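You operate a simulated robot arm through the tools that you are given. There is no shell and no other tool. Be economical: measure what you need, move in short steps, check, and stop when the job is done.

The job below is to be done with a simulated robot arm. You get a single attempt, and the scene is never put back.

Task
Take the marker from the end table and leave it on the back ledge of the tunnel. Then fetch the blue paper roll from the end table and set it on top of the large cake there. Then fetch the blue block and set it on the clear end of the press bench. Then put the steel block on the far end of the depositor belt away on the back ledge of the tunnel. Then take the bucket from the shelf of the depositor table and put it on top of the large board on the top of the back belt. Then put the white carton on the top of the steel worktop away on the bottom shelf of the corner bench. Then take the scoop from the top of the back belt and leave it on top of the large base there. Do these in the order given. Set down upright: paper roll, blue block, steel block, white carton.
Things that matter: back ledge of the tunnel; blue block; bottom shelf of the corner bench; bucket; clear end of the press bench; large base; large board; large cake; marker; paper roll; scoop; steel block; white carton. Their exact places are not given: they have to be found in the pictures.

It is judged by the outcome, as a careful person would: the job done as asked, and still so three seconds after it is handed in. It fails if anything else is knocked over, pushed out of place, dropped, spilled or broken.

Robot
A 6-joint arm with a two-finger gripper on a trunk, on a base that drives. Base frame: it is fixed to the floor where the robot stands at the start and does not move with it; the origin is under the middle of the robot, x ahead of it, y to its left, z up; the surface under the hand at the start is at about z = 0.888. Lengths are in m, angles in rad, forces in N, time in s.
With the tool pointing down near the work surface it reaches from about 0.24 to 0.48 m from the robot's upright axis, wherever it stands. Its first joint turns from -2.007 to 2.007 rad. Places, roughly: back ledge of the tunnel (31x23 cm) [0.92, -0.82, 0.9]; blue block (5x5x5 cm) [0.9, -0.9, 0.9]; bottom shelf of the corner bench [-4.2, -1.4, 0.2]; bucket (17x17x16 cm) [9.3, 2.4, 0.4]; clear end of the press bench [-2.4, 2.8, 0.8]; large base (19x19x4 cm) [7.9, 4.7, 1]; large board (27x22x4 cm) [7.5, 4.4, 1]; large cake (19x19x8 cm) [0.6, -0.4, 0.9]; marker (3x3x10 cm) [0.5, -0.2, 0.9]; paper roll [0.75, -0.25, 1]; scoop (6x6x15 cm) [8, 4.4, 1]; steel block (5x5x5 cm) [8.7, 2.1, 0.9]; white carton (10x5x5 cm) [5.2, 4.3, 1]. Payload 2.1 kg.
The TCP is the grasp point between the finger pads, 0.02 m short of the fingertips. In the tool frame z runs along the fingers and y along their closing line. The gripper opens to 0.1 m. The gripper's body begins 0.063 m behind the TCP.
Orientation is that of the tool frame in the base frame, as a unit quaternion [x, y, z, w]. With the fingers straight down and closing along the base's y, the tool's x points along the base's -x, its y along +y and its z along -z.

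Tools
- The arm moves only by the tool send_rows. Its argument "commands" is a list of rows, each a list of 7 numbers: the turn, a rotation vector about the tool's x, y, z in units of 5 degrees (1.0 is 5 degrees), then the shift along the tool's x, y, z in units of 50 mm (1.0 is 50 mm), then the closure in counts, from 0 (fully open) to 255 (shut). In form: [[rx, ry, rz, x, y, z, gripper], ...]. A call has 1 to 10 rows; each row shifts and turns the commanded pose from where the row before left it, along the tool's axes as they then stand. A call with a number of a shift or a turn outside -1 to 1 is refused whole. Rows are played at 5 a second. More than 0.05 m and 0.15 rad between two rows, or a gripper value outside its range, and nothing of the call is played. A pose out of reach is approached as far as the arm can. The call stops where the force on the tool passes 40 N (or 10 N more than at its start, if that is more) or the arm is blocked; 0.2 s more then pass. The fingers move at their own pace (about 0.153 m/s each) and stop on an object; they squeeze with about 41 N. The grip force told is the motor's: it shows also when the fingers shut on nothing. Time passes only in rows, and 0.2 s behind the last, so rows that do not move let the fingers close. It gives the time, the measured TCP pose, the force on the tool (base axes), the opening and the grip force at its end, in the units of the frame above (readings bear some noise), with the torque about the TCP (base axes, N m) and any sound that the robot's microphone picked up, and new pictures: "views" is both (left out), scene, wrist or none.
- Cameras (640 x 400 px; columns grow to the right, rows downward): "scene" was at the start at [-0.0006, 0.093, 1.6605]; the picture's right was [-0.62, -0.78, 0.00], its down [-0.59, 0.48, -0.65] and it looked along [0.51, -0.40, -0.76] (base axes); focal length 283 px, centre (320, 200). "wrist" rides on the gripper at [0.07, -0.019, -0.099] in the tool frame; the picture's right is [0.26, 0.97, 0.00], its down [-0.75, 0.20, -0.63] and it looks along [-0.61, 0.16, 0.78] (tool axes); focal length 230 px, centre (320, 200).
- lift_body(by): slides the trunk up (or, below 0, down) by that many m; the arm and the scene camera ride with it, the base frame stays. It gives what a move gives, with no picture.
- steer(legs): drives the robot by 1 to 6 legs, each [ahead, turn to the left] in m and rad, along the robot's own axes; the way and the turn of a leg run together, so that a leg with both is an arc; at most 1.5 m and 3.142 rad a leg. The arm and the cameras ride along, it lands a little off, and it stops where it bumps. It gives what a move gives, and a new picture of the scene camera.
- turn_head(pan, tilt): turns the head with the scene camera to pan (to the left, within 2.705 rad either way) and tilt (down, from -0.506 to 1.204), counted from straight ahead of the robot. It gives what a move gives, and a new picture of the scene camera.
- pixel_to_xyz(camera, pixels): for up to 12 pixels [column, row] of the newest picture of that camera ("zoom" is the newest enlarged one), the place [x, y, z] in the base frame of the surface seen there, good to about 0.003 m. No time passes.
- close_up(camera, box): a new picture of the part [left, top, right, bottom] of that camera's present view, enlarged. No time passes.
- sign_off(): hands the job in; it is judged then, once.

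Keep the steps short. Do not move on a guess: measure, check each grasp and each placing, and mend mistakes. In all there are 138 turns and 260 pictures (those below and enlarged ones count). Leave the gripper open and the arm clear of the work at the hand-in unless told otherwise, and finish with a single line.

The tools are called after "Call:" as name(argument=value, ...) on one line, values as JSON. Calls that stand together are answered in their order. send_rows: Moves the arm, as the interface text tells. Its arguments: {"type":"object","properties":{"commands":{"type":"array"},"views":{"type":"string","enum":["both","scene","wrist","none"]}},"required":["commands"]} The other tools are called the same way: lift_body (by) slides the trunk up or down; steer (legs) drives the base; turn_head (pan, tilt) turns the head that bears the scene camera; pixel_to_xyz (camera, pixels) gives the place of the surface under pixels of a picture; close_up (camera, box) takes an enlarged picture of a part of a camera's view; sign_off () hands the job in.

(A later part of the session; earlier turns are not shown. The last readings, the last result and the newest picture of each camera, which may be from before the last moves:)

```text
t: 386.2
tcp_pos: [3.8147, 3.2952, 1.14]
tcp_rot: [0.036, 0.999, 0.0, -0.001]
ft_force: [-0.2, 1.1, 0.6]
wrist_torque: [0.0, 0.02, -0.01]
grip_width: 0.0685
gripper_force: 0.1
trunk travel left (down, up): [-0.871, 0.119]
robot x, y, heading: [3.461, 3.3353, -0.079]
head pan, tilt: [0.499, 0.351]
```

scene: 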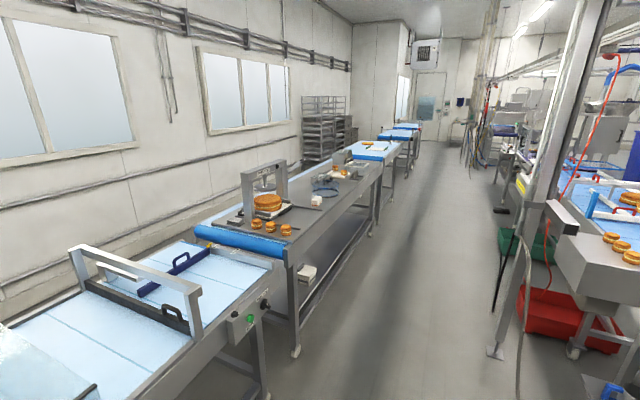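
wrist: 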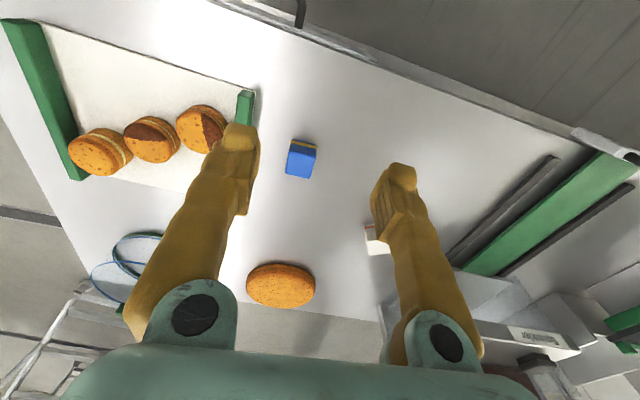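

A steel post and cables stand on the right. Measuring them.

Call:
pixel_to_xyz(camera="scene", pixels=[[495, 352], [528, 330], [498, 310], [500, 210], [560, 250], [575, 300], [485, 160], [268, 385], [295, 352], [372, 235], [470, 150], [440, 140]])

Call:
turn_head(pan=-0.35, tilt=0.3)

```text
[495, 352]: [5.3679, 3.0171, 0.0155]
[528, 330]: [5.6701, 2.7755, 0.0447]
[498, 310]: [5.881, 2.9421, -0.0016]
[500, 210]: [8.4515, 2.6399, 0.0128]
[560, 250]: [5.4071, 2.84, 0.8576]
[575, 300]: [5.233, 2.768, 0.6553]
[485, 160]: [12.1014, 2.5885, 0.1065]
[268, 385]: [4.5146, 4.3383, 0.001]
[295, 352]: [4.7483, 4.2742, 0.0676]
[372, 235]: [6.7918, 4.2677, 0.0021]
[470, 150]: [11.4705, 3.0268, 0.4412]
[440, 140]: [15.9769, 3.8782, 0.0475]
```

```text
t: 387.4
tcp_pos: [3.8157, 3.2943, 1.1417]
tcp_rot: [0.036, 0.999, 0.0, 0.0]
ft_force: [-0.1, -0.2, 0.0]
wrist_torque: [-0.03, -0.05, 0.01]
grip_width: 0.0686
gripper_force: 0.2
trunk travel left (down, up): [-0.871, 0.119]
robot x, y, heading: [3.4628, 3.3385, -0.073]
head pan, tilt: [-0.351, 0.3]
```

scene: 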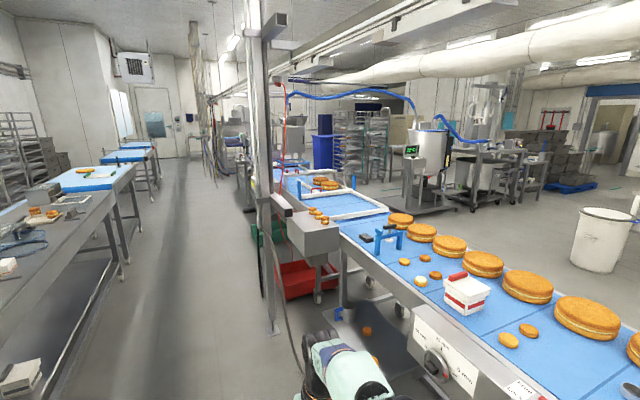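

Corridor is y 3.05–4.25 at the post. Shift to y≈3.68 and go on to x≈7.2.

Call:
steer(legs=[[0, 0.393], [1.1, 0], [0, -0.335], [1.5, 0], [1.2, 0]])

Call:
turn_head(pan=0.7, tilt=0.5)

```text
t: 408.1
tcp_pos: [7.6138, 3.6149, 1.1404]
tcp_rot: [0.003, 1.0, 0.0, 0.0]
ft_force: [0.3, -1.0, 0.0]
wrist_torque: [0.02, -0.02, 0.02]
grip_width: 0.0684
gripper_force: 0.1
trunk travel left (down, up): [-0.871, 0.119]
robot x, y, heading: [7.2571, 3.6292, -0.012]
head pan, tilt: [-0.351, 0.3]
```

scene: 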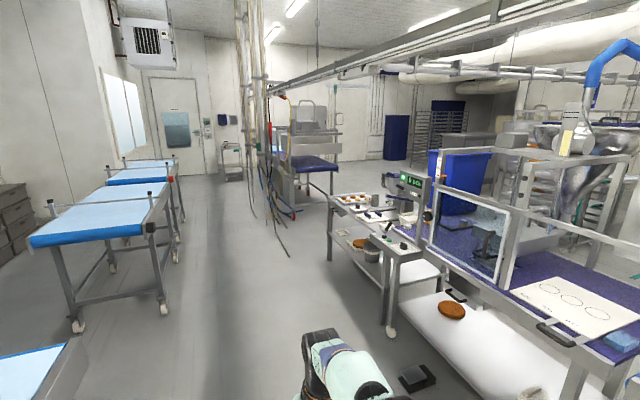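

```text
t: 409.4
tcp_pos: [7.6146, 3.6154, 1.1409]
tcp_rot: [0.004, 1.0, -0.001, 0.0]
ft_force: [0.0, -0.2, -0.4]
wrist_torque: [-0.02, 0.04, 0.0]
grip_width: 0.0685
gripper_force: 0.1
trunk travel left (down, up): [-0.871, 0.119]
robot x, y, heading: [7.259, 3.6317, -0.009]
head pan, tilt: [0.7, 0.499]
```

scene: 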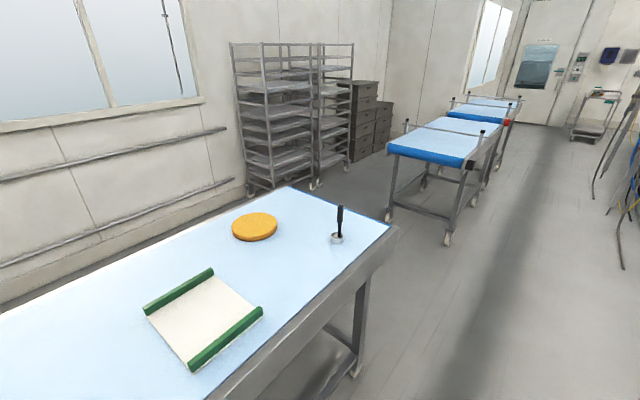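

The back belt: board with green rails (200,318), orange base (255,226), scoop (339,225). Measuring these for later, then looking at the depositor.

Call:
pixel_to_xyz(camera="scene", pixels=[[205, 315], [180, 290], [225, 340], [255, 226], [233, 228], [276, 226], [337, 238], [340, 210], [385, 228], [300, 290], [145, 310], [190, 362]])

Call:
turn_head(pan=-0.6, tilt=0.55)

Call:
turn_head(pan=-1.2, tilt=0.55)

```text
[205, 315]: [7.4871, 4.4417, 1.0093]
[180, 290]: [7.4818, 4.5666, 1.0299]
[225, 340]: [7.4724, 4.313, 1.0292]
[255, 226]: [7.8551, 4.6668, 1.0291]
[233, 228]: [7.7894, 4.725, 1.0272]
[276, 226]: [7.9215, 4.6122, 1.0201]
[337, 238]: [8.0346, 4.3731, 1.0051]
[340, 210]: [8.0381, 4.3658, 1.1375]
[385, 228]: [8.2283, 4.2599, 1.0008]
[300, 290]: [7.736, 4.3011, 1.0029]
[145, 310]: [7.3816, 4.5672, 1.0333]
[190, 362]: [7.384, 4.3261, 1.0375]
```

```text
t: 410.9
tcp_pos: [7.6138, 3.616, 1.1408]
tcp_rot: [0.004, 1.0, -0.001, 0.0]
ft_force: [-0.5, 0.2, 0.5]
wrist_torque: [-0.03, 0.06, 0.0]
grip_width: 0.0686
gripper_force: 0.0
trunk travel left (down, up): [-0.871, 0.119]
robot x, y, heading: [7.259, 3.633, -0.005]
head pan, tilt: [-0.6, 0.55]
```

scene: 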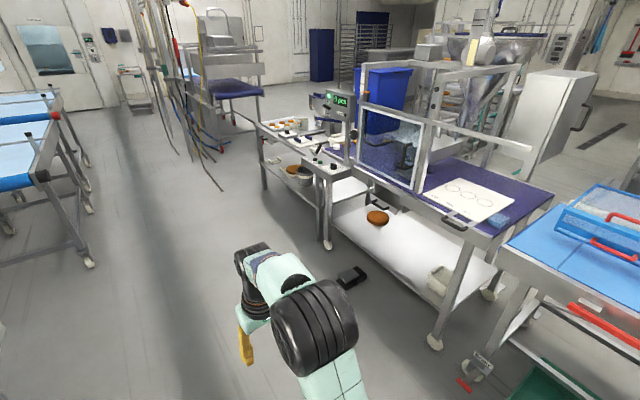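

```text
t: 411.9
tcp_pos: [7.614, 3.6146, 1.1404]
tcp_rot: [0.003, 1.0, 0.0, 0.0]
ft_force: [0.1, 0.0, -0.5]
wrist_torque: [0.0, 0.0, 0.02]
grip_width: 0.0684
gripper_force: 0.1
trunk travel left (down, up): [-0.871, 0.119]
robot x, y, heading: [7.2597, 3.6342, -0.007]
head pan, tilt: [-1.201, 0.55]
```

scene: 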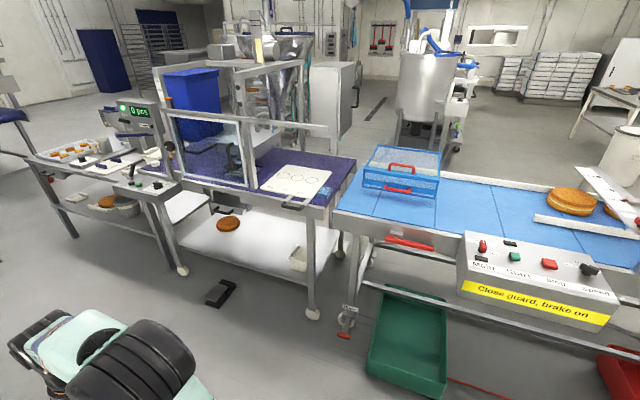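

Call:
close_up(camera="scene", box=[0, 90, 360, 315])

Call:
pixel_to_xyz(camera="scene", pixels=[[128, 208], [125, 198], [100, 165], [85, 150], [180, 140], [240, 155], [160, 155], [330, 200], [180, 265], [205, 205], [75, 228], [145, 195]])

```text
1.78 times, centred on (180, 202) of scene
```

zoom: 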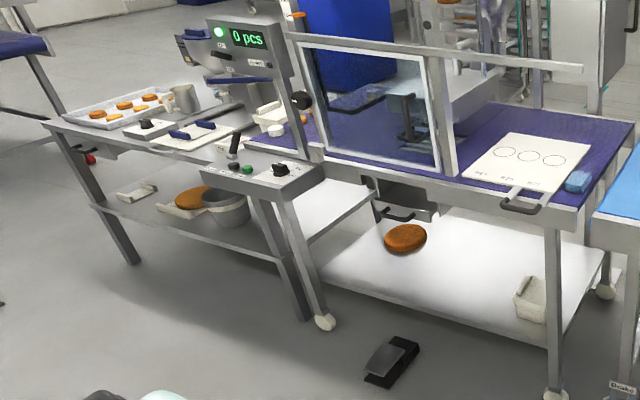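

```text
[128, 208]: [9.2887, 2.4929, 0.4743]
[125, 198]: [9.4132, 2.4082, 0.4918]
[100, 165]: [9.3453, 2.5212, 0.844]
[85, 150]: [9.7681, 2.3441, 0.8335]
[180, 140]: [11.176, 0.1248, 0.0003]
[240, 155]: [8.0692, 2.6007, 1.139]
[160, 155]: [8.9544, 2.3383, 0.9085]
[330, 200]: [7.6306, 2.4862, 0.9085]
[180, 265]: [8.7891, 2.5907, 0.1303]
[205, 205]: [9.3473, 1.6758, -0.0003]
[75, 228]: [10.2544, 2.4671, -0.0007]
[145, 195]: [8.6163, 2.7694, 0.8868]
```

Drive on to x≈8.7 to see the belt's far end, the bucket and the steel block.

Call:
steer(legs=[[1.45, 0]])

Call:
turn_head(pan=-1.5, tilt=0.55)

Call:
close_up(camera="scene", box=[120, 60, 520, 310])

```text
t: 419.1
tcp_pos: [9.0633, 3.5956, 1.1408]
tcp_rot: [0.008, 1.0, 0.0, -0.001]
ft_force: [-0.2, -0.8, -0.6]
wrist_torque: [0.02, -0.01, 0.0]
grip_width: 0.0684
gripper_force: 0.2
trunk travel left (down, up): [-0.871, 0.119]
robot x, y, heading: [8.711, 3.6154, -0.014]
head pan, tilt: [-1.201, 0.55]
```

scene: 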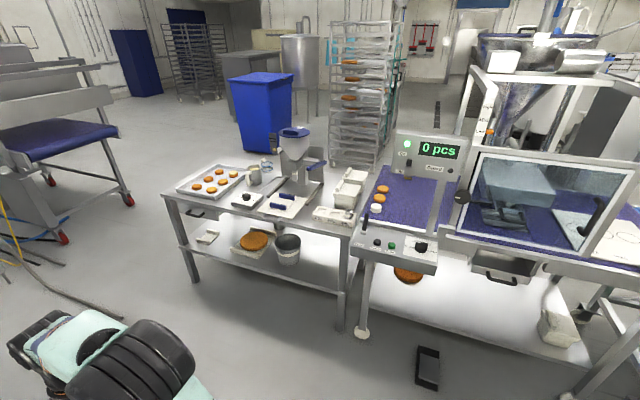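

```text
t: 419.9
tcp_pos: [9.0641, 3.595, 1.1403]
tcp_rot: [0.008, 1.0, 0.0, 0.0]
ft_force: [-0.3, -0.2, 0.4]
wrist_torque: [-0.01, -0.03, 0.0]
grip_width: 0.0686
gripper_force: 0.0
trunk travel left (down, up): [-0.871, 0.119]
robot x, y, heading: [8.7088, 3.616, -0.016]
head pan, tilt: [-1.499, 0.55]
```

scene: 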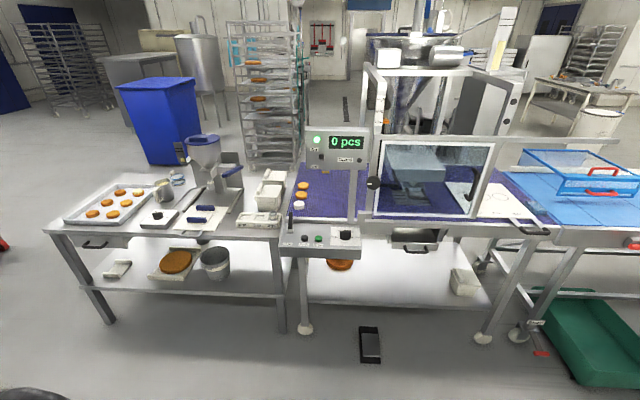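

```text
1.60 times, centred on (320, 185) of scene
```

zoom: 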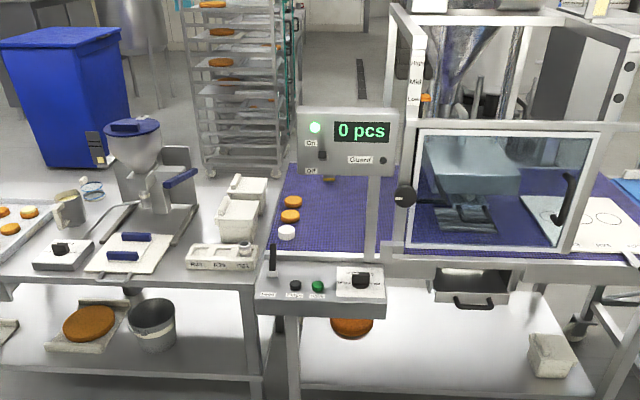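

Call:
close_up(camera="scene", box=[250, 150, 380, 231])

Call:
pixel_to_xyz(camera="scene", pixels=[[325, 175], [325, 210], [298, 213], [345, 210], [299, 207], [310, 165], [290, 235], [350, 245], [215, 255], [215, 275], [282, 240], [365, 240]])

```text
4.92 times, centred on (315, 190) of scene
```

zoom: 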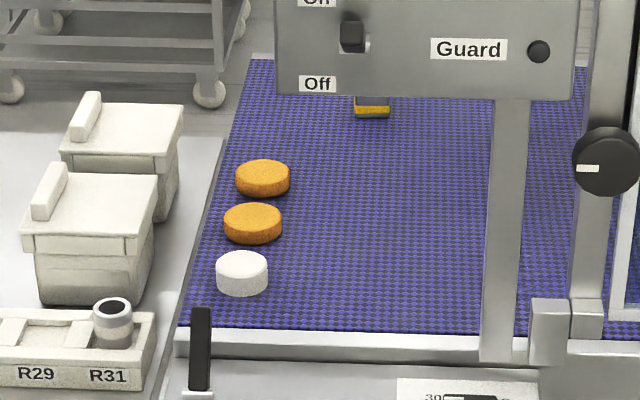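

```text
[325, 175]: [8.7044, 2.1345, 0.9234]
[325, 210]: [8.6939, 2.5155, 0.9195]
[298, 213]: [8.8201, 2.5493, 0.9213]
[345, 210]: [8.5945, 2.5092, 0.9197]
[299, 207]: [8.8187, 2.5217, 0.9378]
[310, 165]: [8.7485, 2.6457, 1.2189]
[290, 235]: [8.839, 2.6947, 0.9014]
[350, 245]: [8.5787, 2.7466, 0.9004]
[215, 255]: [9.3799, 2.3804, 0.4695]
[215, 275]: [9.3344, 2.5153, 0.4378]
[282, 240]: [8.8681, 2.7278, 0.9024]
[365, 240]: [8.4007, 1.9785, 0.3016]
```

The steel block is half hidden at about (8.70,2.12), nearer the belt's south edge. I'll check if I can pass round the east end of the depositor table to the south side.

Call:
pixel_to_xyz(camera="zoom", pixels=[[262, 66], [370, 110], [470, 110], [240, 200], [372, 99]])

Call:
turn_head(pan=-0.8, tilt=0.45)

```text
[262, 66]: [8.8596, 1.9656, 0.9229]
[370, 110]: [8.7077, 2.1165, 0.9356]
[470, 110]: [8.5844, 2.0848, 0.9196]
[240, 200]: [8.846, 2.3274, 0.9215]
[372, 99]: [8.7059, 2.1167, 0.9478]
```

```text
t: 421.0
tcp_pos: [9.0634, 3.5937, 1.1416]
tcp_rot: [0.008, 1.0, 0.001, 0.0]
ft_force: [0.6, -0.5, 0.0]
wrist_torque: [0.0, -0.01, 0.01]
grip_width: 0.0685
gripper_force: 0.1
trunk travel left (down, up): [-0.871, 0.119]
robot x, y, heading: [8.7065, 3.6112, -0.015]
head pan, tilt: [-0.799, 0.45]
```

scene: 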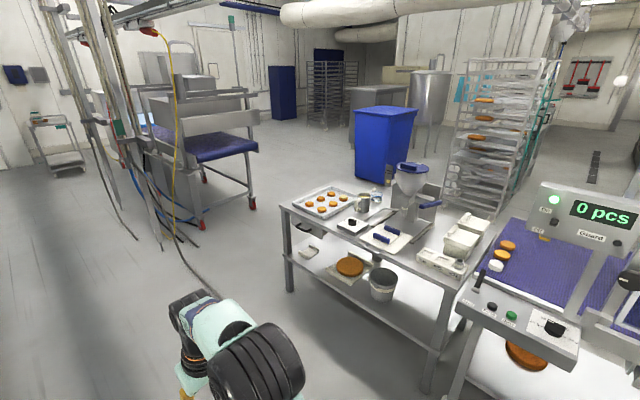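

Call:
pixel_to_xyz(camera="scene", pixels=[[253, 228], [200, 225], [290, 290], [335, 215], [190, 245], [210, 285], [225, 300], [370, 182], [470, 210], [290, 230], [265, 150], [345, 190]])

Call:
close_up(camera="scene", box=[80, 120, 400, 320])

```text
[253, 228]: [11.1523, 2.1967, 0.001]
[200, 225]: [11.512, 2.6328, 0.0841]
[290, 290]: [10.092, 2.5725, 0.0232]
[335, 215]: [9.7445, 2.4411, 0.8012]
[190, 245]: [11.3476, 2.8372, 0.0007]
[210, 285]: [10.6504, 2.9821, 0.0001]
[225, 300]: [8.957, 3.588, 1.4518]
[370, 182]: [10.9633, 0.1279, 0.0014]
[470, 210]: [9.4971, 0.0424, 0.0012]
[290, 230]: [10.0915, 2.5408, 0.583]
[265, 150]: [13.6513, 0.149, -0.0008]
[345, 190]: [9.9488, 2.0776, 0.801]
```

```text
2.00 times, centred on (240, 220) of scene
```

zoom: 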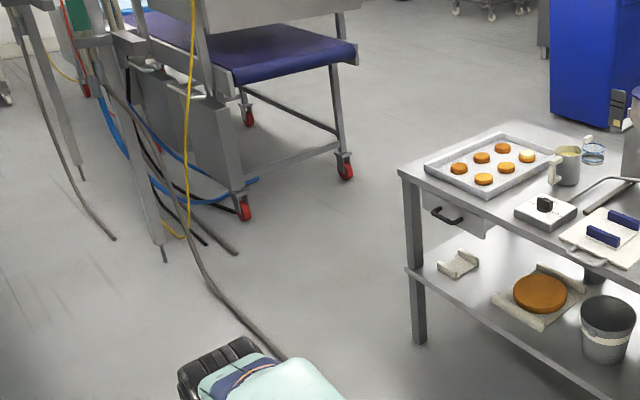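

There's a ~1 m gap past the table's east end, with a cable on the floor. Moving 0.5 m on to look at the cable.

Call:
steer(legs=[[0.5, 0.02]])

Call:
turn_head(pan=-0.55, tilt=0.65)

```text
t: 423.9
tcp_pos: [9.562, 3.5953, 1.1396]
tcp_rot: [0.0, 1.0, 0.0, 0.0]
ft_force: [-0.2, -0.3, 0.3]
wrist_torque: [0.02, -0.03, -0.03]
grip_width: 0.0689
gripper_force: 0.0
trunk travel left (down, up): [-0.871, 0.119]
robot x, y, heading: [9.2074, 3.6113, 0.001]
head pan, tilt: [-0.799, 0.45]
```

scene: 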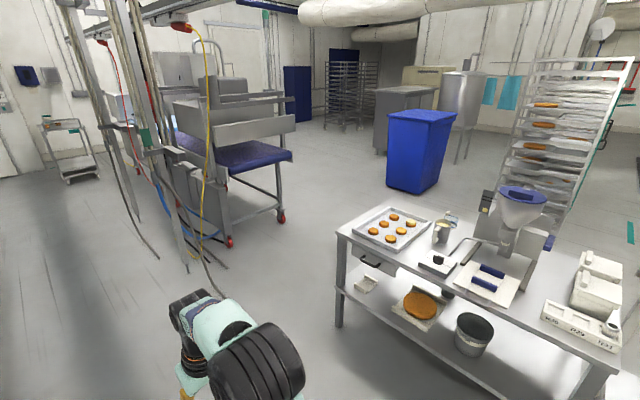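

```text
t: 424.7
tcp_pos: [9.5634, 3.5952, 1.1415]
tcp_rot: [0.0, 1.0, 0.0, 0.001]
ft_force: [-0.7, -0.2, -0.1]
wrist_torque: [0.0, -0.03, -0.03]
grip_width: 0.0685
gripper_force: 0.0
trunk travel left (down, up): [-0.871, 0.119]
robot x, y, heading: [9.2091, 3.6125, -0.003]
head pan, tilt: [-0.55, 0.649]
```

scene: 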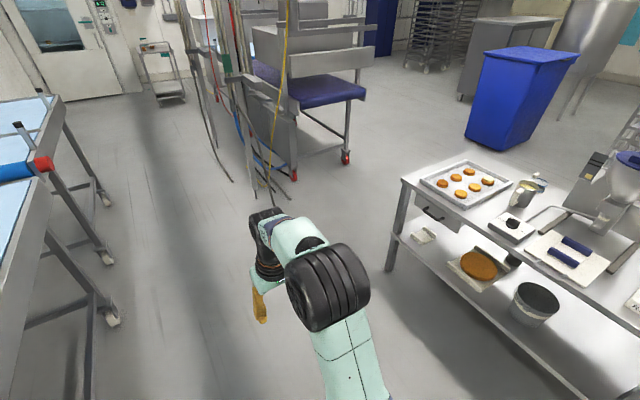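

Call:
pixel_to_xyz(camera="scene", pixels=[[275, 207], [290, 196], [258, 200], [230, 182], [292, 176], [345, 160], [386, 268], [400, 200], [470, 140], [500, 145], [330, 230], [440, 120]])

```text
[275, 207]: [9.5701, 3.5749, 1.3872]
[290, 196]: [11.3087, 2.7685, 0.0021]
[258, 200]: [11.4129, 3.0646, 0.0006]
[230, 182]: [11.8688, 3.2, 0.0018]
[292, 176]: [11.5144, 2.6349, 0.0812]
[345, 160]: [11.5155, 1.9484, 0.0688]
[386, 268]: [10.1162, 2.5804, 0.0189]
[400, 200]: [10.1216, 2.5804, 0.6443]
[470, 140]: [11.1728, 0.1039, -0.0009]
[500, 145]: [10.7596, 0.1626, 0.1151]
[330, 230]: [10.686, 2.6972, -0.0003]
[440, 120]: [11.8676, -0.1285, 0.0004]
```

The arm hides the cable. I'll turn to face −y so the arm is out of the line of sight, and look left.

Call:
steer(legs=[[0, -1.57]])

Call:
turn_head(pan=1.05, tilt=0.75)

```text
t: 428.9
tcp_pos: [9.1989, 3.2537, 1.1408]
tcp_rot: [0.7, 0.714, 0.0, -0.001]
ft_force: [-0.4, 0.5, -0.5]
wrist_torque: [-0.01, 0.02, -0.03]
grip_width: 0.0686
gripper_force: 0.2
trunk travel left (down, up): [-0.871, 0.119]
robot x, y, heading: [9.207, 3.6093, -1.551]
head pan, tilt: [-0.55, 0.649]
```

scene: 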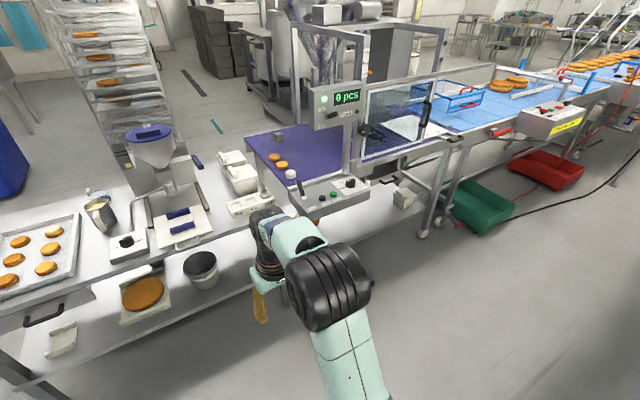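

```text
t: 430.6
tcp_pos: [9.2002, 3.2548, 1.141]
tcp_rot: [0.7, 0.714, 0.001, 0.0]
ft_force: [-0.3, 0.0, -0.1]
wrist_torque: [0.0, -0.02, 0.01]
grip_width: 0.0686
gripper_force: 0.0
trunk travel left (down, up): [-0.871, 0.119]
robot x, y, heading: [9.2039, 3.6123, -1.554]
head pan, tilt: [1.051, 0.75]
```

scene: 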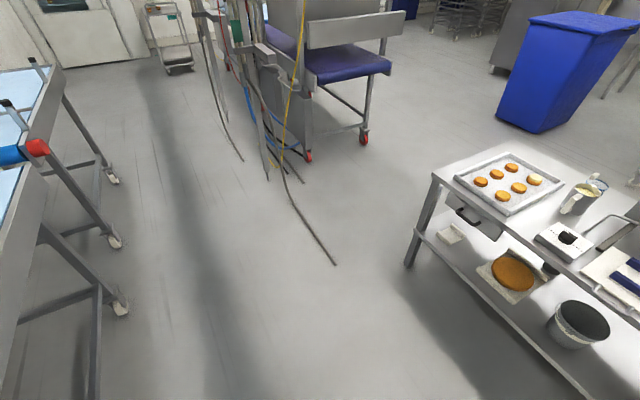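

Call:
pixel_to_xyz(camera="scene", pixels=[[335, 264], [310, 230], [290, 195], [364, 140], [309, 158], [406, 265], [432, 182], [385, 70], [390, 62], [430, 180]])

```text
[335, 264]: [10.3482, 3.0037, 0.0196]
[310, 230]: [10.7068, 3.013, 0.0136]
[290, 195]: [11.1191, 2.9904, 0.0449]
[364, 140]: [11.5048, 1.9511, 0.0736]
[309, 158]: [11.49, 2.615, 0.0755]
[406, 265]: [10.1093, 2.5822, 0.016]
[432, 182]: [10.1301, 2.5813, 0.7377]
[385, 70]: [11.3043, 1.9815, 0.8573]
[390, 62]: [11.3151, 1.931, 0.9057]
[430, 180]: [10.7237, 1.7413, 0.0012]
```

The cable lies along y≈3.0 and is only ~2 cm thick. I'll try the gap slowly at x≈10.6; if the base bumps it simply stops. First position north of it.

Call:
steer(legs=[[0, 1.557], [1.39, 0], [0, -1.571], [0.5, 0]])

```text
t: 447.5
tcp_pos: [10.5323, 2.7292, 1.1405]
tcp_rot: [0.716, 0.698, 0.0, 0.0]
ft_force: [-0.1, 0.1, 0.2]
wrist_torque: [-0.02, -0.02, -0.03]
grip_width: 0.0684
gripper_force: 0.0
trunk travel left (down, up): [-0.871, 0.119]
robot x, y, heading: [10.557, 3.0834, -1.596]
head pan, tilt: [1.051, 0.75]
```

scene: 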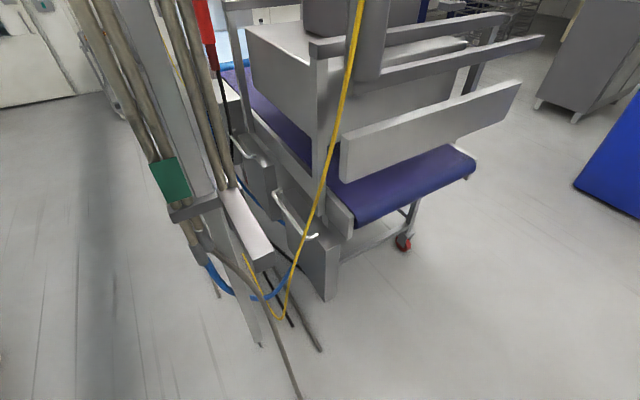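

No bump over the cable. Continue to y≈1.4 and then look west along the south side.

Call:
steer(legs=[[0, 0.04], [1.5, 0], [0.2, 0], [0, -1.571]])

Call:
turn_head(pan=0.0, tilt=0.5)

```text
t: 460.5
tcp_pos: [10.2378, 1.3784, 1.1411]
tcp_rot: [1.0, 0.003, 0.001, 0.0]
ft_force: [-0.2, -0.2, -0.1]
wrist_torque: [0.01, 0.0, 0.03]
grip_width: 0.0686
gripper_force: 0.0
trunk travel left (down, up): [-0.871, 0.119]
robot x, y, heading: [10.5916, 1.3659, -3.137]
head pan, tilt: [1.051, 0.75]
```

scene: 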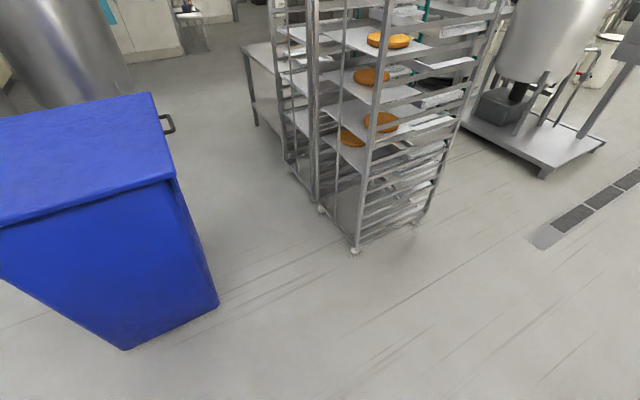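

```text
t: 461.8
tcp_pos: [10.236, 1.3791, 1.1408]
tcp_rot: [1.0, 0.002, 0.0, 0.001]
ft_force: [0.2, 0.6, 0.2]
wrist_torque: [0.02, -0.01, -0.02]
grip_width: 0.0685
gripper_force: 0.0
trunk travel left (down, up): [-0.871, 0.119]
robot x, y, heading: [10.5926, 1.3662, -3.143]
head pan, tilt: [0.0, 0.499]
```

scene: 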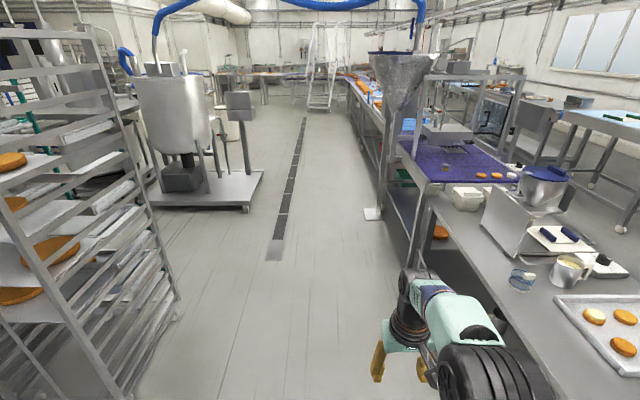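

South side is clear. Measuring block (443,167), belt edge, hopper stand foot (372,213) and rack.

Call:
pixel_to_xyz(camera="scene", pixels=[[443, 167], [412, 170], [425, 183], [500, 182], [372, 213], [378, 205], [430, 200], [180, 318], [395, 150], [440, 290], [405, 145], [265, 195]])

Call:
close_up(camera="scene", box=[360, 100, 520, 200])

```text
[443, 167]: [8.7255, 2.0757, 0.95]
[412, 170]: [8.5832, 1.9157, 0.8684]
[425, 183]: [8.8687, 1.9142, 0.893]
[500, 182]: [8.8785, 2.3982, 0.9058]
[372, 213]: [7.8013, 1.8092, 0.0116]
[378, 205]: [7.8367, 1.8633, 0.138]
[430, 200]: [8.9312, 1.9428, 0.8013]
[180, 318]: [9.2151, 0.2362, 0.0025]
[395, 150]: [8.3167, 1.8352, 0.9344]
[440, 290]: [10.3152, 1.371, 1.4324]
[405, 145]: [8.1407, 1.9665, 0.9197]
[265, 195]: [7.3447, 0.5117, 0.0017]
```

```text
4.00 times, centred on (440, 150) of scene
```

zoom: 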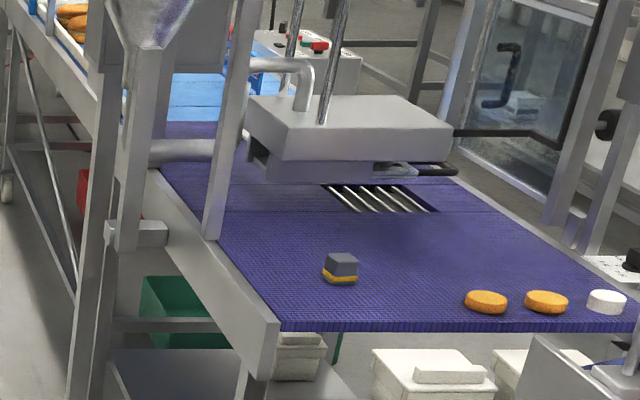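

Belt's south edge is y≈1.915 and the block is at ≈(8.71,2.09): reachable from here. Driving to (8.78,1.63) facing +y.

Call:
steer(legs=[[1.5, 0], [0.31, 0], [0, -1.571], [0.2, 0]])

Call:
turn_head(pan=0.0, tilt=0.85)

```text
t: 476.0
tcp_pos: [8.7846, 1.9172, 1.142]
tcp_rot: [-0.702, 0.712, 0.001, 0.0]
ft_force: [0.7, 0.1, 0.2]
wrist_torque: [0.03, 0.05, -0.02]
grip_width: 0.0686
gripper_force: 0.0
trunk travel left (down, up): [-0.871, 0.119]
robot x, y, heading: [8.7628, 1.5644, 1.555]
head pan, tilt: [0.0, 0.499]
```

scene: 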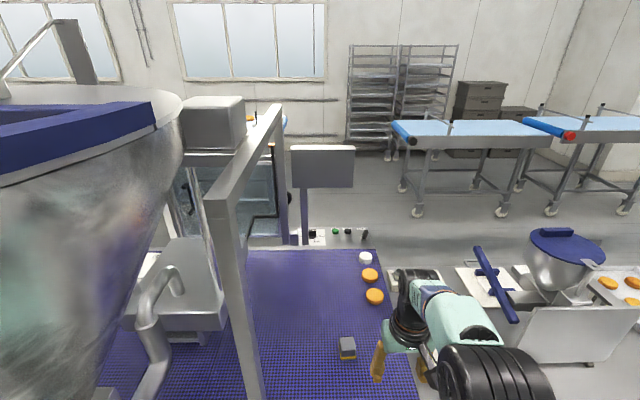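

```text
t: 476.9
tcp_pos: [8.7838, 1.9184, 1.141]
tcp_rot: [-0.702, 0.712, -0.001, 0.0]
ft_force: [-0.3, -0.1, -0.7]
wrist_torque: [0.02, -0.01, 0.04]
grip_width: 0.0688
gripper_force: 0.0
trunk travel left (down, up): [-0.871, 0.119]
robot x, y, heading: [8.7679, 1.5622, 1.557]
head pan, tilt: [0.0, 0.85]
```

scene: 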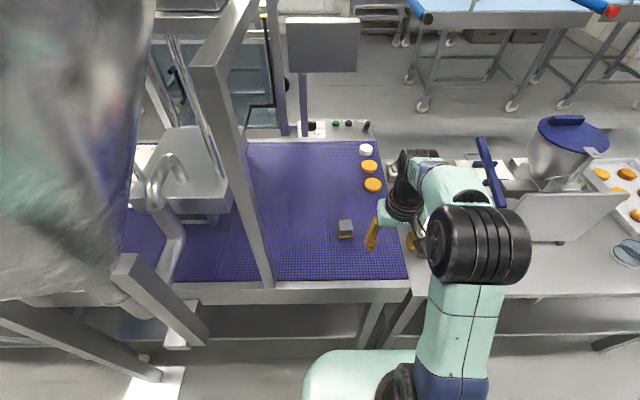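

Call:
close_up(camera="scene", box=[300, 190, 420, 265])

Call:
pixel_to_xyz(camera="scene", pixels=[[130, 150], [100, 60], [205, 75], [185, 330], [130, 260], [150, 350], [262, 270], [345, 225], [345, 236], [351, 231], [300, 275], [375, 235]])

```text
5.33 times, centred on (360, 228) of scene
```

zoom: 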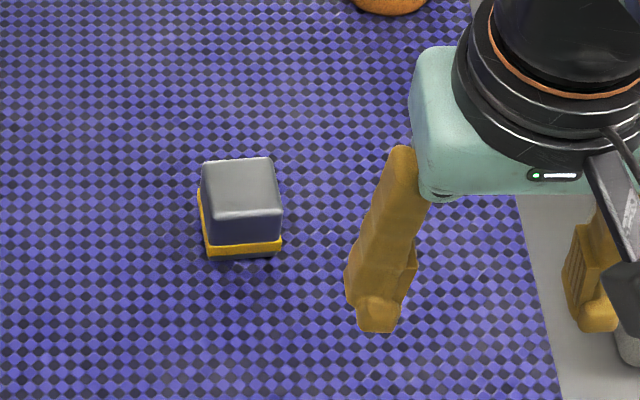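

```text
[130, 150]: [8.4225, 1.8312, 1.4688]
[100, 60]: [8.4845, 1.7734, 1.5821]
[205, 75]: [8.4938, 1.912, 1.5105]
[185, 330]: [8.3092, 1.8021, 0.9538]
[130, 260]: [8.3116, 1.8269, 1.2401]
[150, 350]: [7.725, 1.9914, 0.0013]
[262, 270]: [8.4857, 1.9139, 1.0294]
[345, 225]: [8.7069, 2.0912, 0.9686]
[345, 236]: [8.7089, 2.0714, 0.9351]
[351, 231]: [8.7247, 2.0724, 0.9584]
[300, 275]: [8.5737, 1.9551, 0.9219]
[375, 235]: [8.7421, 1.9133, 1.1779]
```

Block centre ≈(8.706,2.091), top z 0.968, belt z≈0.921. Hopper and post stay ≥0.2 m to my left. Move ahead 0.07 m.

Call:
steer(legs=[[0.07, 0]])

```text
t: 477.9
tcp_pos: [8.7845, 1.9755, 1.1461]
tcp_rot: [-0.703, 0.711, 0.002, 0.004]
ft_force: [0.6, 0.4, 1.0]
wrist_torque: [-0.08, -0.02, -0.03]
grip_width: 0.0688
gripper_force: 0.0
trunk travel left (down, up): [-0.871, 0.119]
robot x, y, heading: [8.7671, 1.6315, 1.557]
head pan, tilt: [0.0, 0.85]
```

scene: 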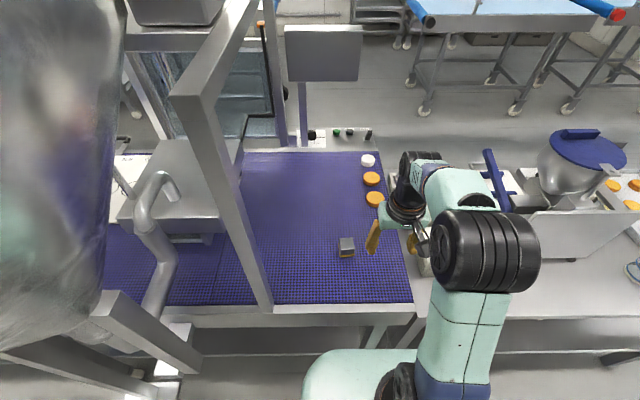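

Call:
send_rows(commands=[[0, 0, 0, 0, 0.8, 0, 77], [0, 0, 0, 0, 0.8, 0, 77], [0, 0, 0, -0.7, 0, 0.6, 77], [0, 0, 0, -0.7, 0, 0.6, 77], [0, 0, 0, -0.78, 0, 0.5, 77], [0, 0, 0, 0, 0, 0.3, 77], [0, 0, 0, 0, 0, 0, 77]], views="wrist")

```text
t: 479.5
tcp_pos: [8.7063, 2.0886, 1.0458]
tcp_rot: [-0.703, 0.711, 0.002, 0.003]
ft_force: [0.3, -0.1, 0.1]
wrist_torque: [-0.03, 0.02, 0.0]
grip_width: 0.0698
gripper_force: 0.0
trunk travel left (down, up): [-0.871, 0.119]
robot x, y, heading: [8.7675, 1.6308, 1.558]
head pan, tilt: [0.0, 0.85]
```

wrist: 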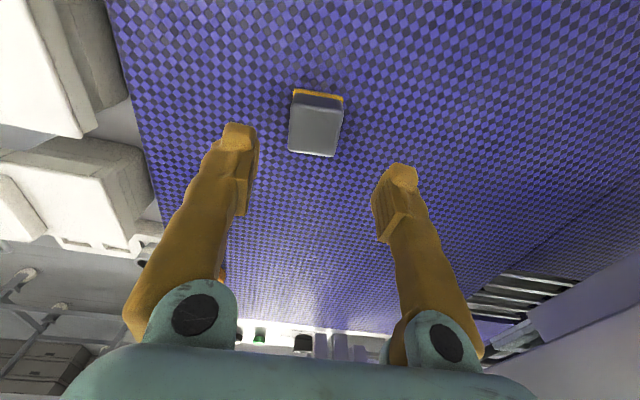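

Aligned like the earlier block. Lower to z≈0.948, close.

Call:
send_rows(commands=[[0, 0, 0, 0, 0, 0.8, 77], [0, 0, 0, 0, 0, 0.8, 77], [0, 0, 0, 0, 0, 0.33, 77], [0, 0, 0, 0, 0, 0, 77], [0, 0, 0, 0, 0, 0, 255], [0, 0, 0, 0, 0, 0, 255], [0, 0, 0, 0, 0, 0, 255]], views="wrist")

```text
t: 481.1
tcp_pos: [8.7049, 2.0909, 0.9468]
tcp_rot: [-0.703, 0.711, 0.003, 0.004]
ft_force: [0.6, -0.9, 0.2]
wrist_torque: [-0.06, -0.01, 0.03]
grip_width: 0.0414
gripper_force: 41.0
trunk travel left (down, up): [-0.871, 0.119]
robot x, y, heading: [8.7668, 1.6338, 1.555]
head pan, tilt: [0.0, 0.85]
```

wrist: 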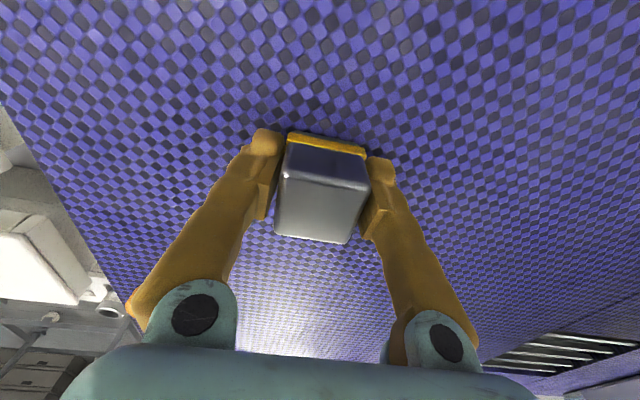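

Call:
send_rows(commands=[[0, 0, 0, 0, 0, -0.9, 255], [0, 0, 0, 0, 0, -0.9, 255], [0, 0, 0, 0.2, 0, -0.9, 255], [0, 0, 0, 0.5, 0, -0.8, 255], [0, 0, 0, 0.8, 0, -0.4, 255], [0, 0, 0, 0.9, 0, 0, 255]], views="wrist")

Call:
steer(legs=[[-0.4, 0], [0, 1.571]])

Call:
turn_head(pan=0.1, tilt=0.4)

```text
t: 482.5
tcp_pos: [8.7067, 1.9665, 1.1432]
tcp_rot: [-0.703, 0.711, 0.004, 0.003]
ft_force: [-0.4, -0.4, -3.9]
wrist_torque: [0.02, 0.02, 0.02]
grip_width: 0.0411
gripper_force: 40.6
trunk travel left (down, up): [-0.871, 0.119]
robot x, y, heading: [8.7634, 1.6305, 1.558]
head pan, tilt: [0.0, 0.85]
```

wrist: 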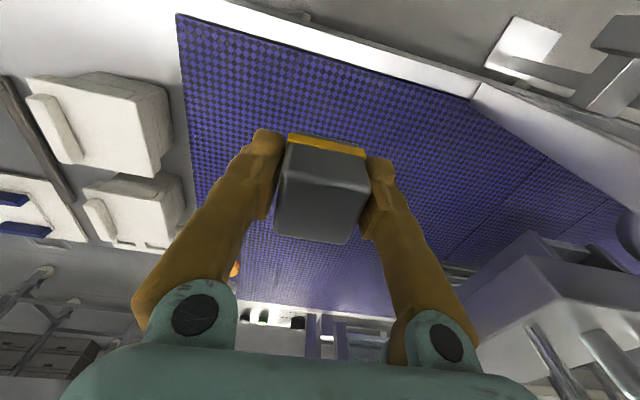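

```text
t: 488.7
tcp_pos: [8.4228, 1.1939, 1.1425]
tcp_rot: [1.0, -0.024, -0.005, -0.001]
ft_force: [0.0, 1.3, -2.5]
wrist_torque: [-0.02, -0.04, 0.01]
grip_width: 0.0408
gripper_force: 40.7
trunk travel left (down, up): [-0.871, 0.119]
robot x, y, heading: [8.7628, 1.24, 3.094]
head pan, tilt: [0.0, 0.85]
```

scene: 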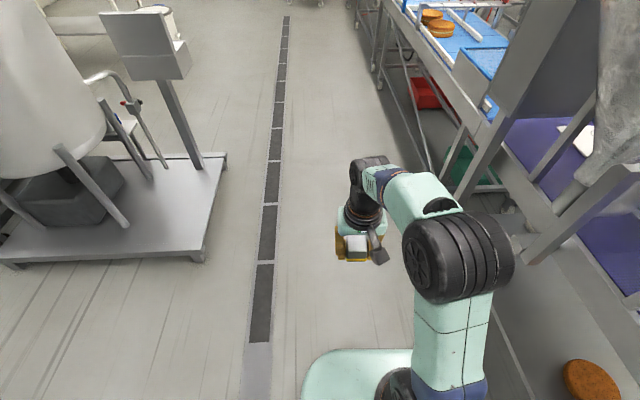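

```text
t: 489.6
tcp_pos: [8.4217, 1.1935, 1.1411]
tcp_rot: [1.0, -0.023, -0.003, -0.001]
ft_force: [-0.4, 0.6, -2.0]
wrist_torque: [-0.03, 0.03, 0.0]
grip_width: 0.0407
gripper_force: 41.0
trunk travel left (down, up): [-0.871, 0.119]
robot x, y, heading: [8.7619, 1.2392, 3.092]
head pan, tilt: [0.099, 0.4]
```

scene: 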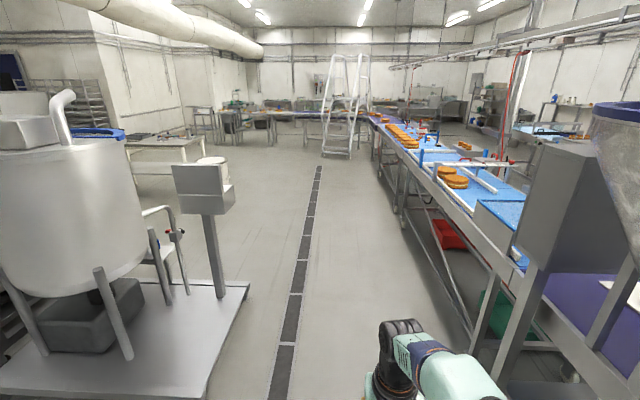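

Call:
pixel_to_xyz(camera="scene", pixels=[[245, 290], [210, 398], [230, 215], [340, 155], [400, 215], [375, 170], [195, 175], [318, 170], [455, 320], [322, 153]])

```text
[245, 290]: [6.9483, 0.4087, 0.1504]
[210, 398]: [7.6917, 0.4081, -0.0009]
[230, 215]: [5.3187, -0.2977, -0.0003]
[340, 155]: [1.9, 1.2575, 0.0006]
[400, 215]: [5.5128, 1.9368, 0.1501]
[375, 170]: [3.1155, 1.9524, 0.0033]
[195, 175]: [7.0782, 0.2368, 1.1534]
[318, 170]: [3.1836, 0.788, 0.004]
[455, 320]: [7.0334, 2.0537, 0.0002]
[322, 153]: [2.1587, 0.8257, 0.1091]
```

Corridor along y≈1.1 is clear. Driving west ~5.7 m.

Call:
steer(legs=[[0, 0.085], [1.5, 0], [1.5, 0], [1.5, 0], [1.2, 0], [0, 0.93]])

Call:
turn_head(pan=0.0, tilt=0.5)

```text
t: 520.0
tcp_pos: [2.8501, 0.7308, 1.1411]
tcp_rot: [0.881, 0.472, -0.004, 0.001]
ft_force: [0.6, -0.8, -2.6]
wrist_torque: [0.0, -0.01, 0.01]
grip_width: 0.0409
gripper_force: 40.9
trunk travel left (down, up): [-0.871, 0.119]
robot x, y, heading: [2.9839, 1.0453, -2.162]
head pan, tilt: [0.099, 0.4]
```

scene: 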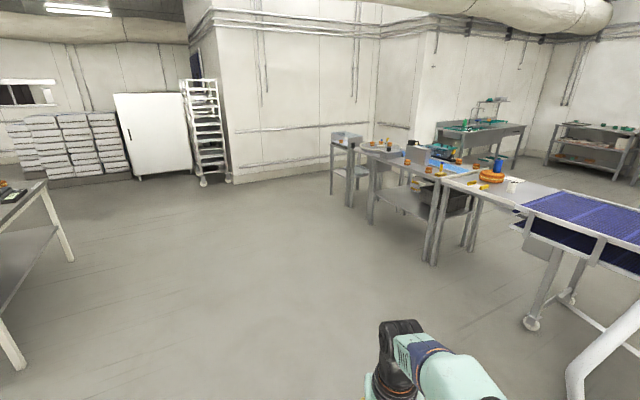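

```text
t: 520.7
tcp_pos: [2.8519, 0.7308, 1.1412]
tcp_rot: [0.882, 0.472, -0.004, 0.002]
ft_force: [0.3, 0.7, -2.5]
wrist_torque: [0.04, -0.01, 0.0]
grip_width: 0.0406
gripper_force: 41.6
trunk travel left (down, up): [-0.871, 0.119]
robot x, y, heading: [2.9824, 1.0475, -2.156]
head pan, tilt: [0.0, 0.499]
```

scene: 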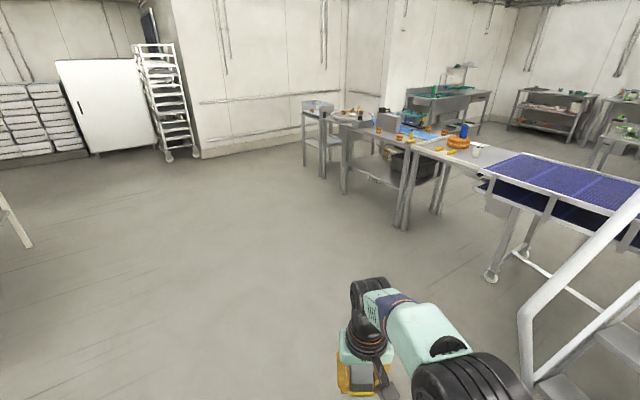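

Clear ahead. Drive 2.33 m to (1.69,-0.89), then face the ledge.

Call:
steer(legs=[[1.5, 0], [0.83, 0], [0, -0.985]])

```text
t: 534.5
tcp_pos: [1.3103, -0.8953, 1.1413]
tcp_rot: [1.0, -0.016, -0.005, -0.001]
ft_force: [0.1, -0.2, -2.8]
wrist_torque: [0.02, -0.02, 0.0]
grip_width: 0.0408
gripper_force: 40.9
trunk travel left (down, up): [-0.871, 0.119]
robot x, y, heading: [1.65, -0.8426, 3.11]
head pan, tilt: [0.0, 0.499]
```

scene: 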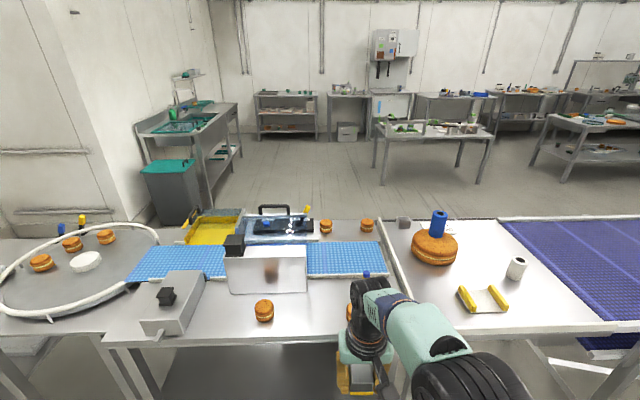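

Drive ahead 0.33 m to the ledge and look down at it.

Call:
steer(legs=[[0.33, 0.03]])

Call:
turn_head(pan=0.0, tilt=0.85)

```text
t: 536.7
tcp_pos: [0.9848, -0.8959, 1.1429]
tcp_rot: [1.0, -0.004, -0.004, -0.001]
ft_force: [-0.5, -0.4, -3.7]
wrist_torque: [0.04, 0.02, -0.02]
grip_width: 0.0409
gripper_force: 40.5
trunk travel left (down, up): [-0.871, 0.119]
robot x, y, heading: [1.3164, -0.836, 3.139]
head pan, tilt: [0.0, 0.499]
```

scene: 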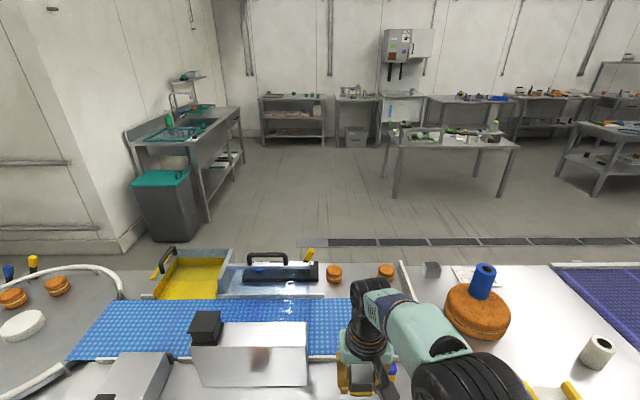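

```text
t: 537.5
tcp_pos: [0.9832, -0.898, 1.1424]
tcp_rot: [1.0, -0.004, -0.004, -0.001]
ft_force: [-0.3, 0.3, -2.9]
wrist_torque: [0.02, 0.01, 0.03]
grip_width: 0.0408
gripper_force: 41.2
trunk travel left (down, up): [-0.871, 0.119]
robot x, y, heading: [1.3224, -0.8379, 3.13]
head pan, tilt: [0.0, 0.85]
```

scene: 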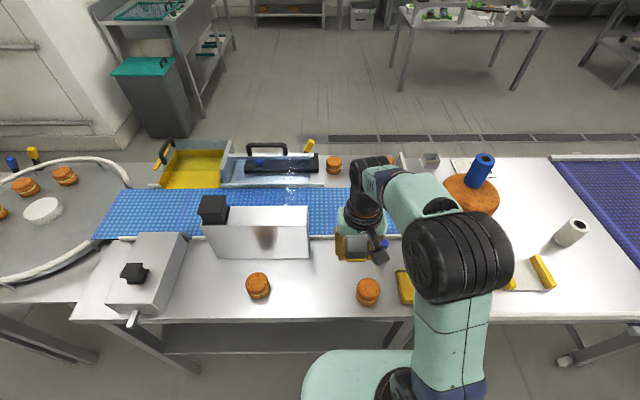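

Moving to above (0.88,-0.912), the old place of the blue block, lowering to 2 cm above contact.

Call:
send_rows(commands=[[0, 0, 0, 0, 0.3, 0.4, 255], [0, 0, 0, -0.6, 0, 0.6, 255], [0, 0, 0, -0.7, 0, 0.6, 255], [0, 0, 0, -0.76, 0, 0.6, 255], [0, 0, 0, 0, 0, 0.8, 255], [0, 0, 0, 0, 0, 0.8, 255], [0, 0, 0, 0, 0, 0.1, 255], [0, 0, 0, 0, 0, 0, 255]], views="wrist")

```text
t: 539.3
tcp_pos: [0.8792, -0.9112, 0.949]
tcp_rot: [1.0, -0.004, -0.005, 0.0]
ft_force: [0.3, 0.3, -3.0]
wrist_torque: [-0.01, 0.0, -0.01]
grip_width: 0.0406
gripper_force: 40.6
trunk travel left (down, up): [-0.871, 0.119]
robot x, y, heading: [1.3217, -0.8358, 3.132]
head pan, tilt: [0.0, 0.85]
```

wrist: 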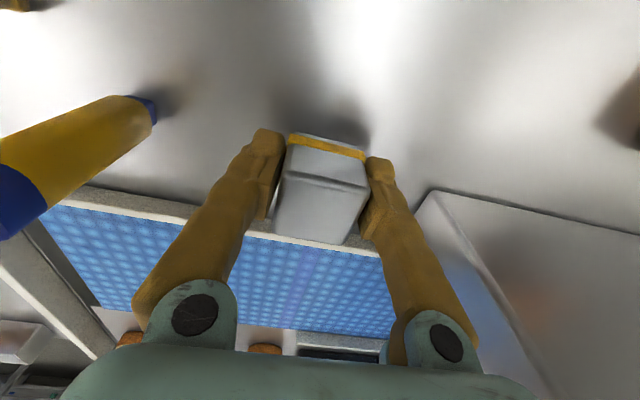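

Call:
send_rows(commands=[[0, 0, 0, 0, 0, 0.2, 255], [0, 0, 0, 0, 0, 0.13, 255], [0, 0, 0, 0, 0, 0.07, 255], [0, 0, 0, 0, 0, 0.06, 255], [0, 0, 0, 0, 0, 0.05, 255], [0, 0, 0, 0, 0, 0, 255]], views="none")

```text
t: 540.7
tcp_pos: [0.8789, -0.9103, 0.9251]
tcp_rot: [1.0, -0.005, -0.009, 0.0]
ft_force: [-9.5, -2.8, 34.8]
wrist_torque: [-0.05, -0.36, -0.02]
grip_width: 0.0412
gripper_force: 41.2
trunk travel left (down, up): [-0.871, 0.119]
robot x, y, heading: [1.317, -0.8371, 3.136]
head pan, tilt: [0.0, 0.85]
```

Firm contact (35 N). Ease up slightly, release to 7 cm, rise and check.

Call:
send_rows(commands=[[0, 0, 0, 0, 0, -0.07, 255], [0, 0, 0, 0, 0, 0, 255], [0, 0, 0, 0, 0, 0, 80], [0, 0, 0, 0, 0, 0, 80], [0, 0, 0, 0, 0, -0.7, 80], [0, 0, 0, 0, 0, -0.9, 80], [0, 0, 0, 0.3, 0, -0.9, 80], [0, 0, 0, 0.5, 0, -0.8, 80], [0, 0, 0, 0.5, 0, -0.8, 80], [0, 0, 0, 0.8, 0, -0.2, 80]], views="wrist")

Call:
steer(legs=[[-0.35, 0]])

```text
t: 542.9
tcp_pos: [0.9887, -0.9125, 1.1422]
tcp_rot: [1.0, -0.004, -0.005, -0.001]
ft_force: [0.5, -0.8, 0.1]
wrist_torque: [-0.01, 0.04, 0.02]
grip_width: 0.0685
gripper_force: 0.1
trunk travel left (down, up): [-0.871, 0.119]
robot x, y, heading: [1.3196, -0.8349, 3.135]
head pan, tilt: [0.0, 0.85]
```

wrist: 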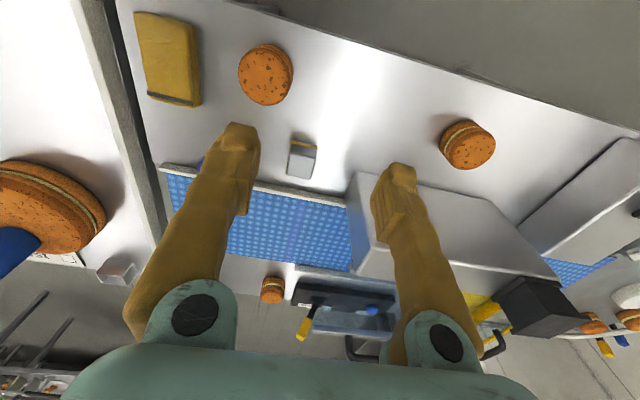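

```text
t: 545.2
tcp_pos: [1.3406, -0.9158, 1.1407]
tcp_rot: [1.0, -0.003, -0.004, 0.0]
ft_force: [-0.1, 0.1, 0.1]
wrist_torque: [0.01, 0.02, -0.01]
grip_width: 0.0688
gripper_force: 0.2
trunk travel left (down, up): [-0.871, 0.119]
robot x, y, heading: [1.6785, -0.8388, 3.135]
head pan, tilt: [0.0, 0.85]
```

scene: 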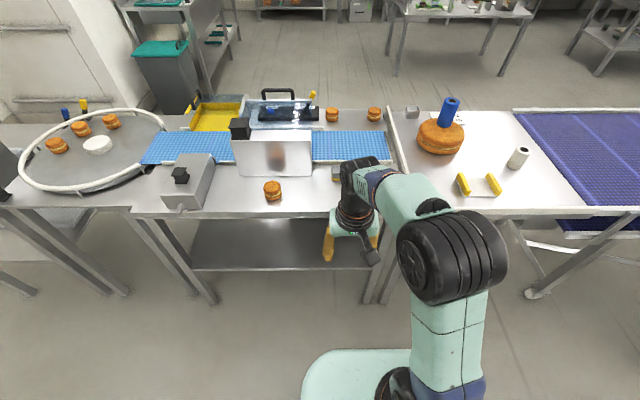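

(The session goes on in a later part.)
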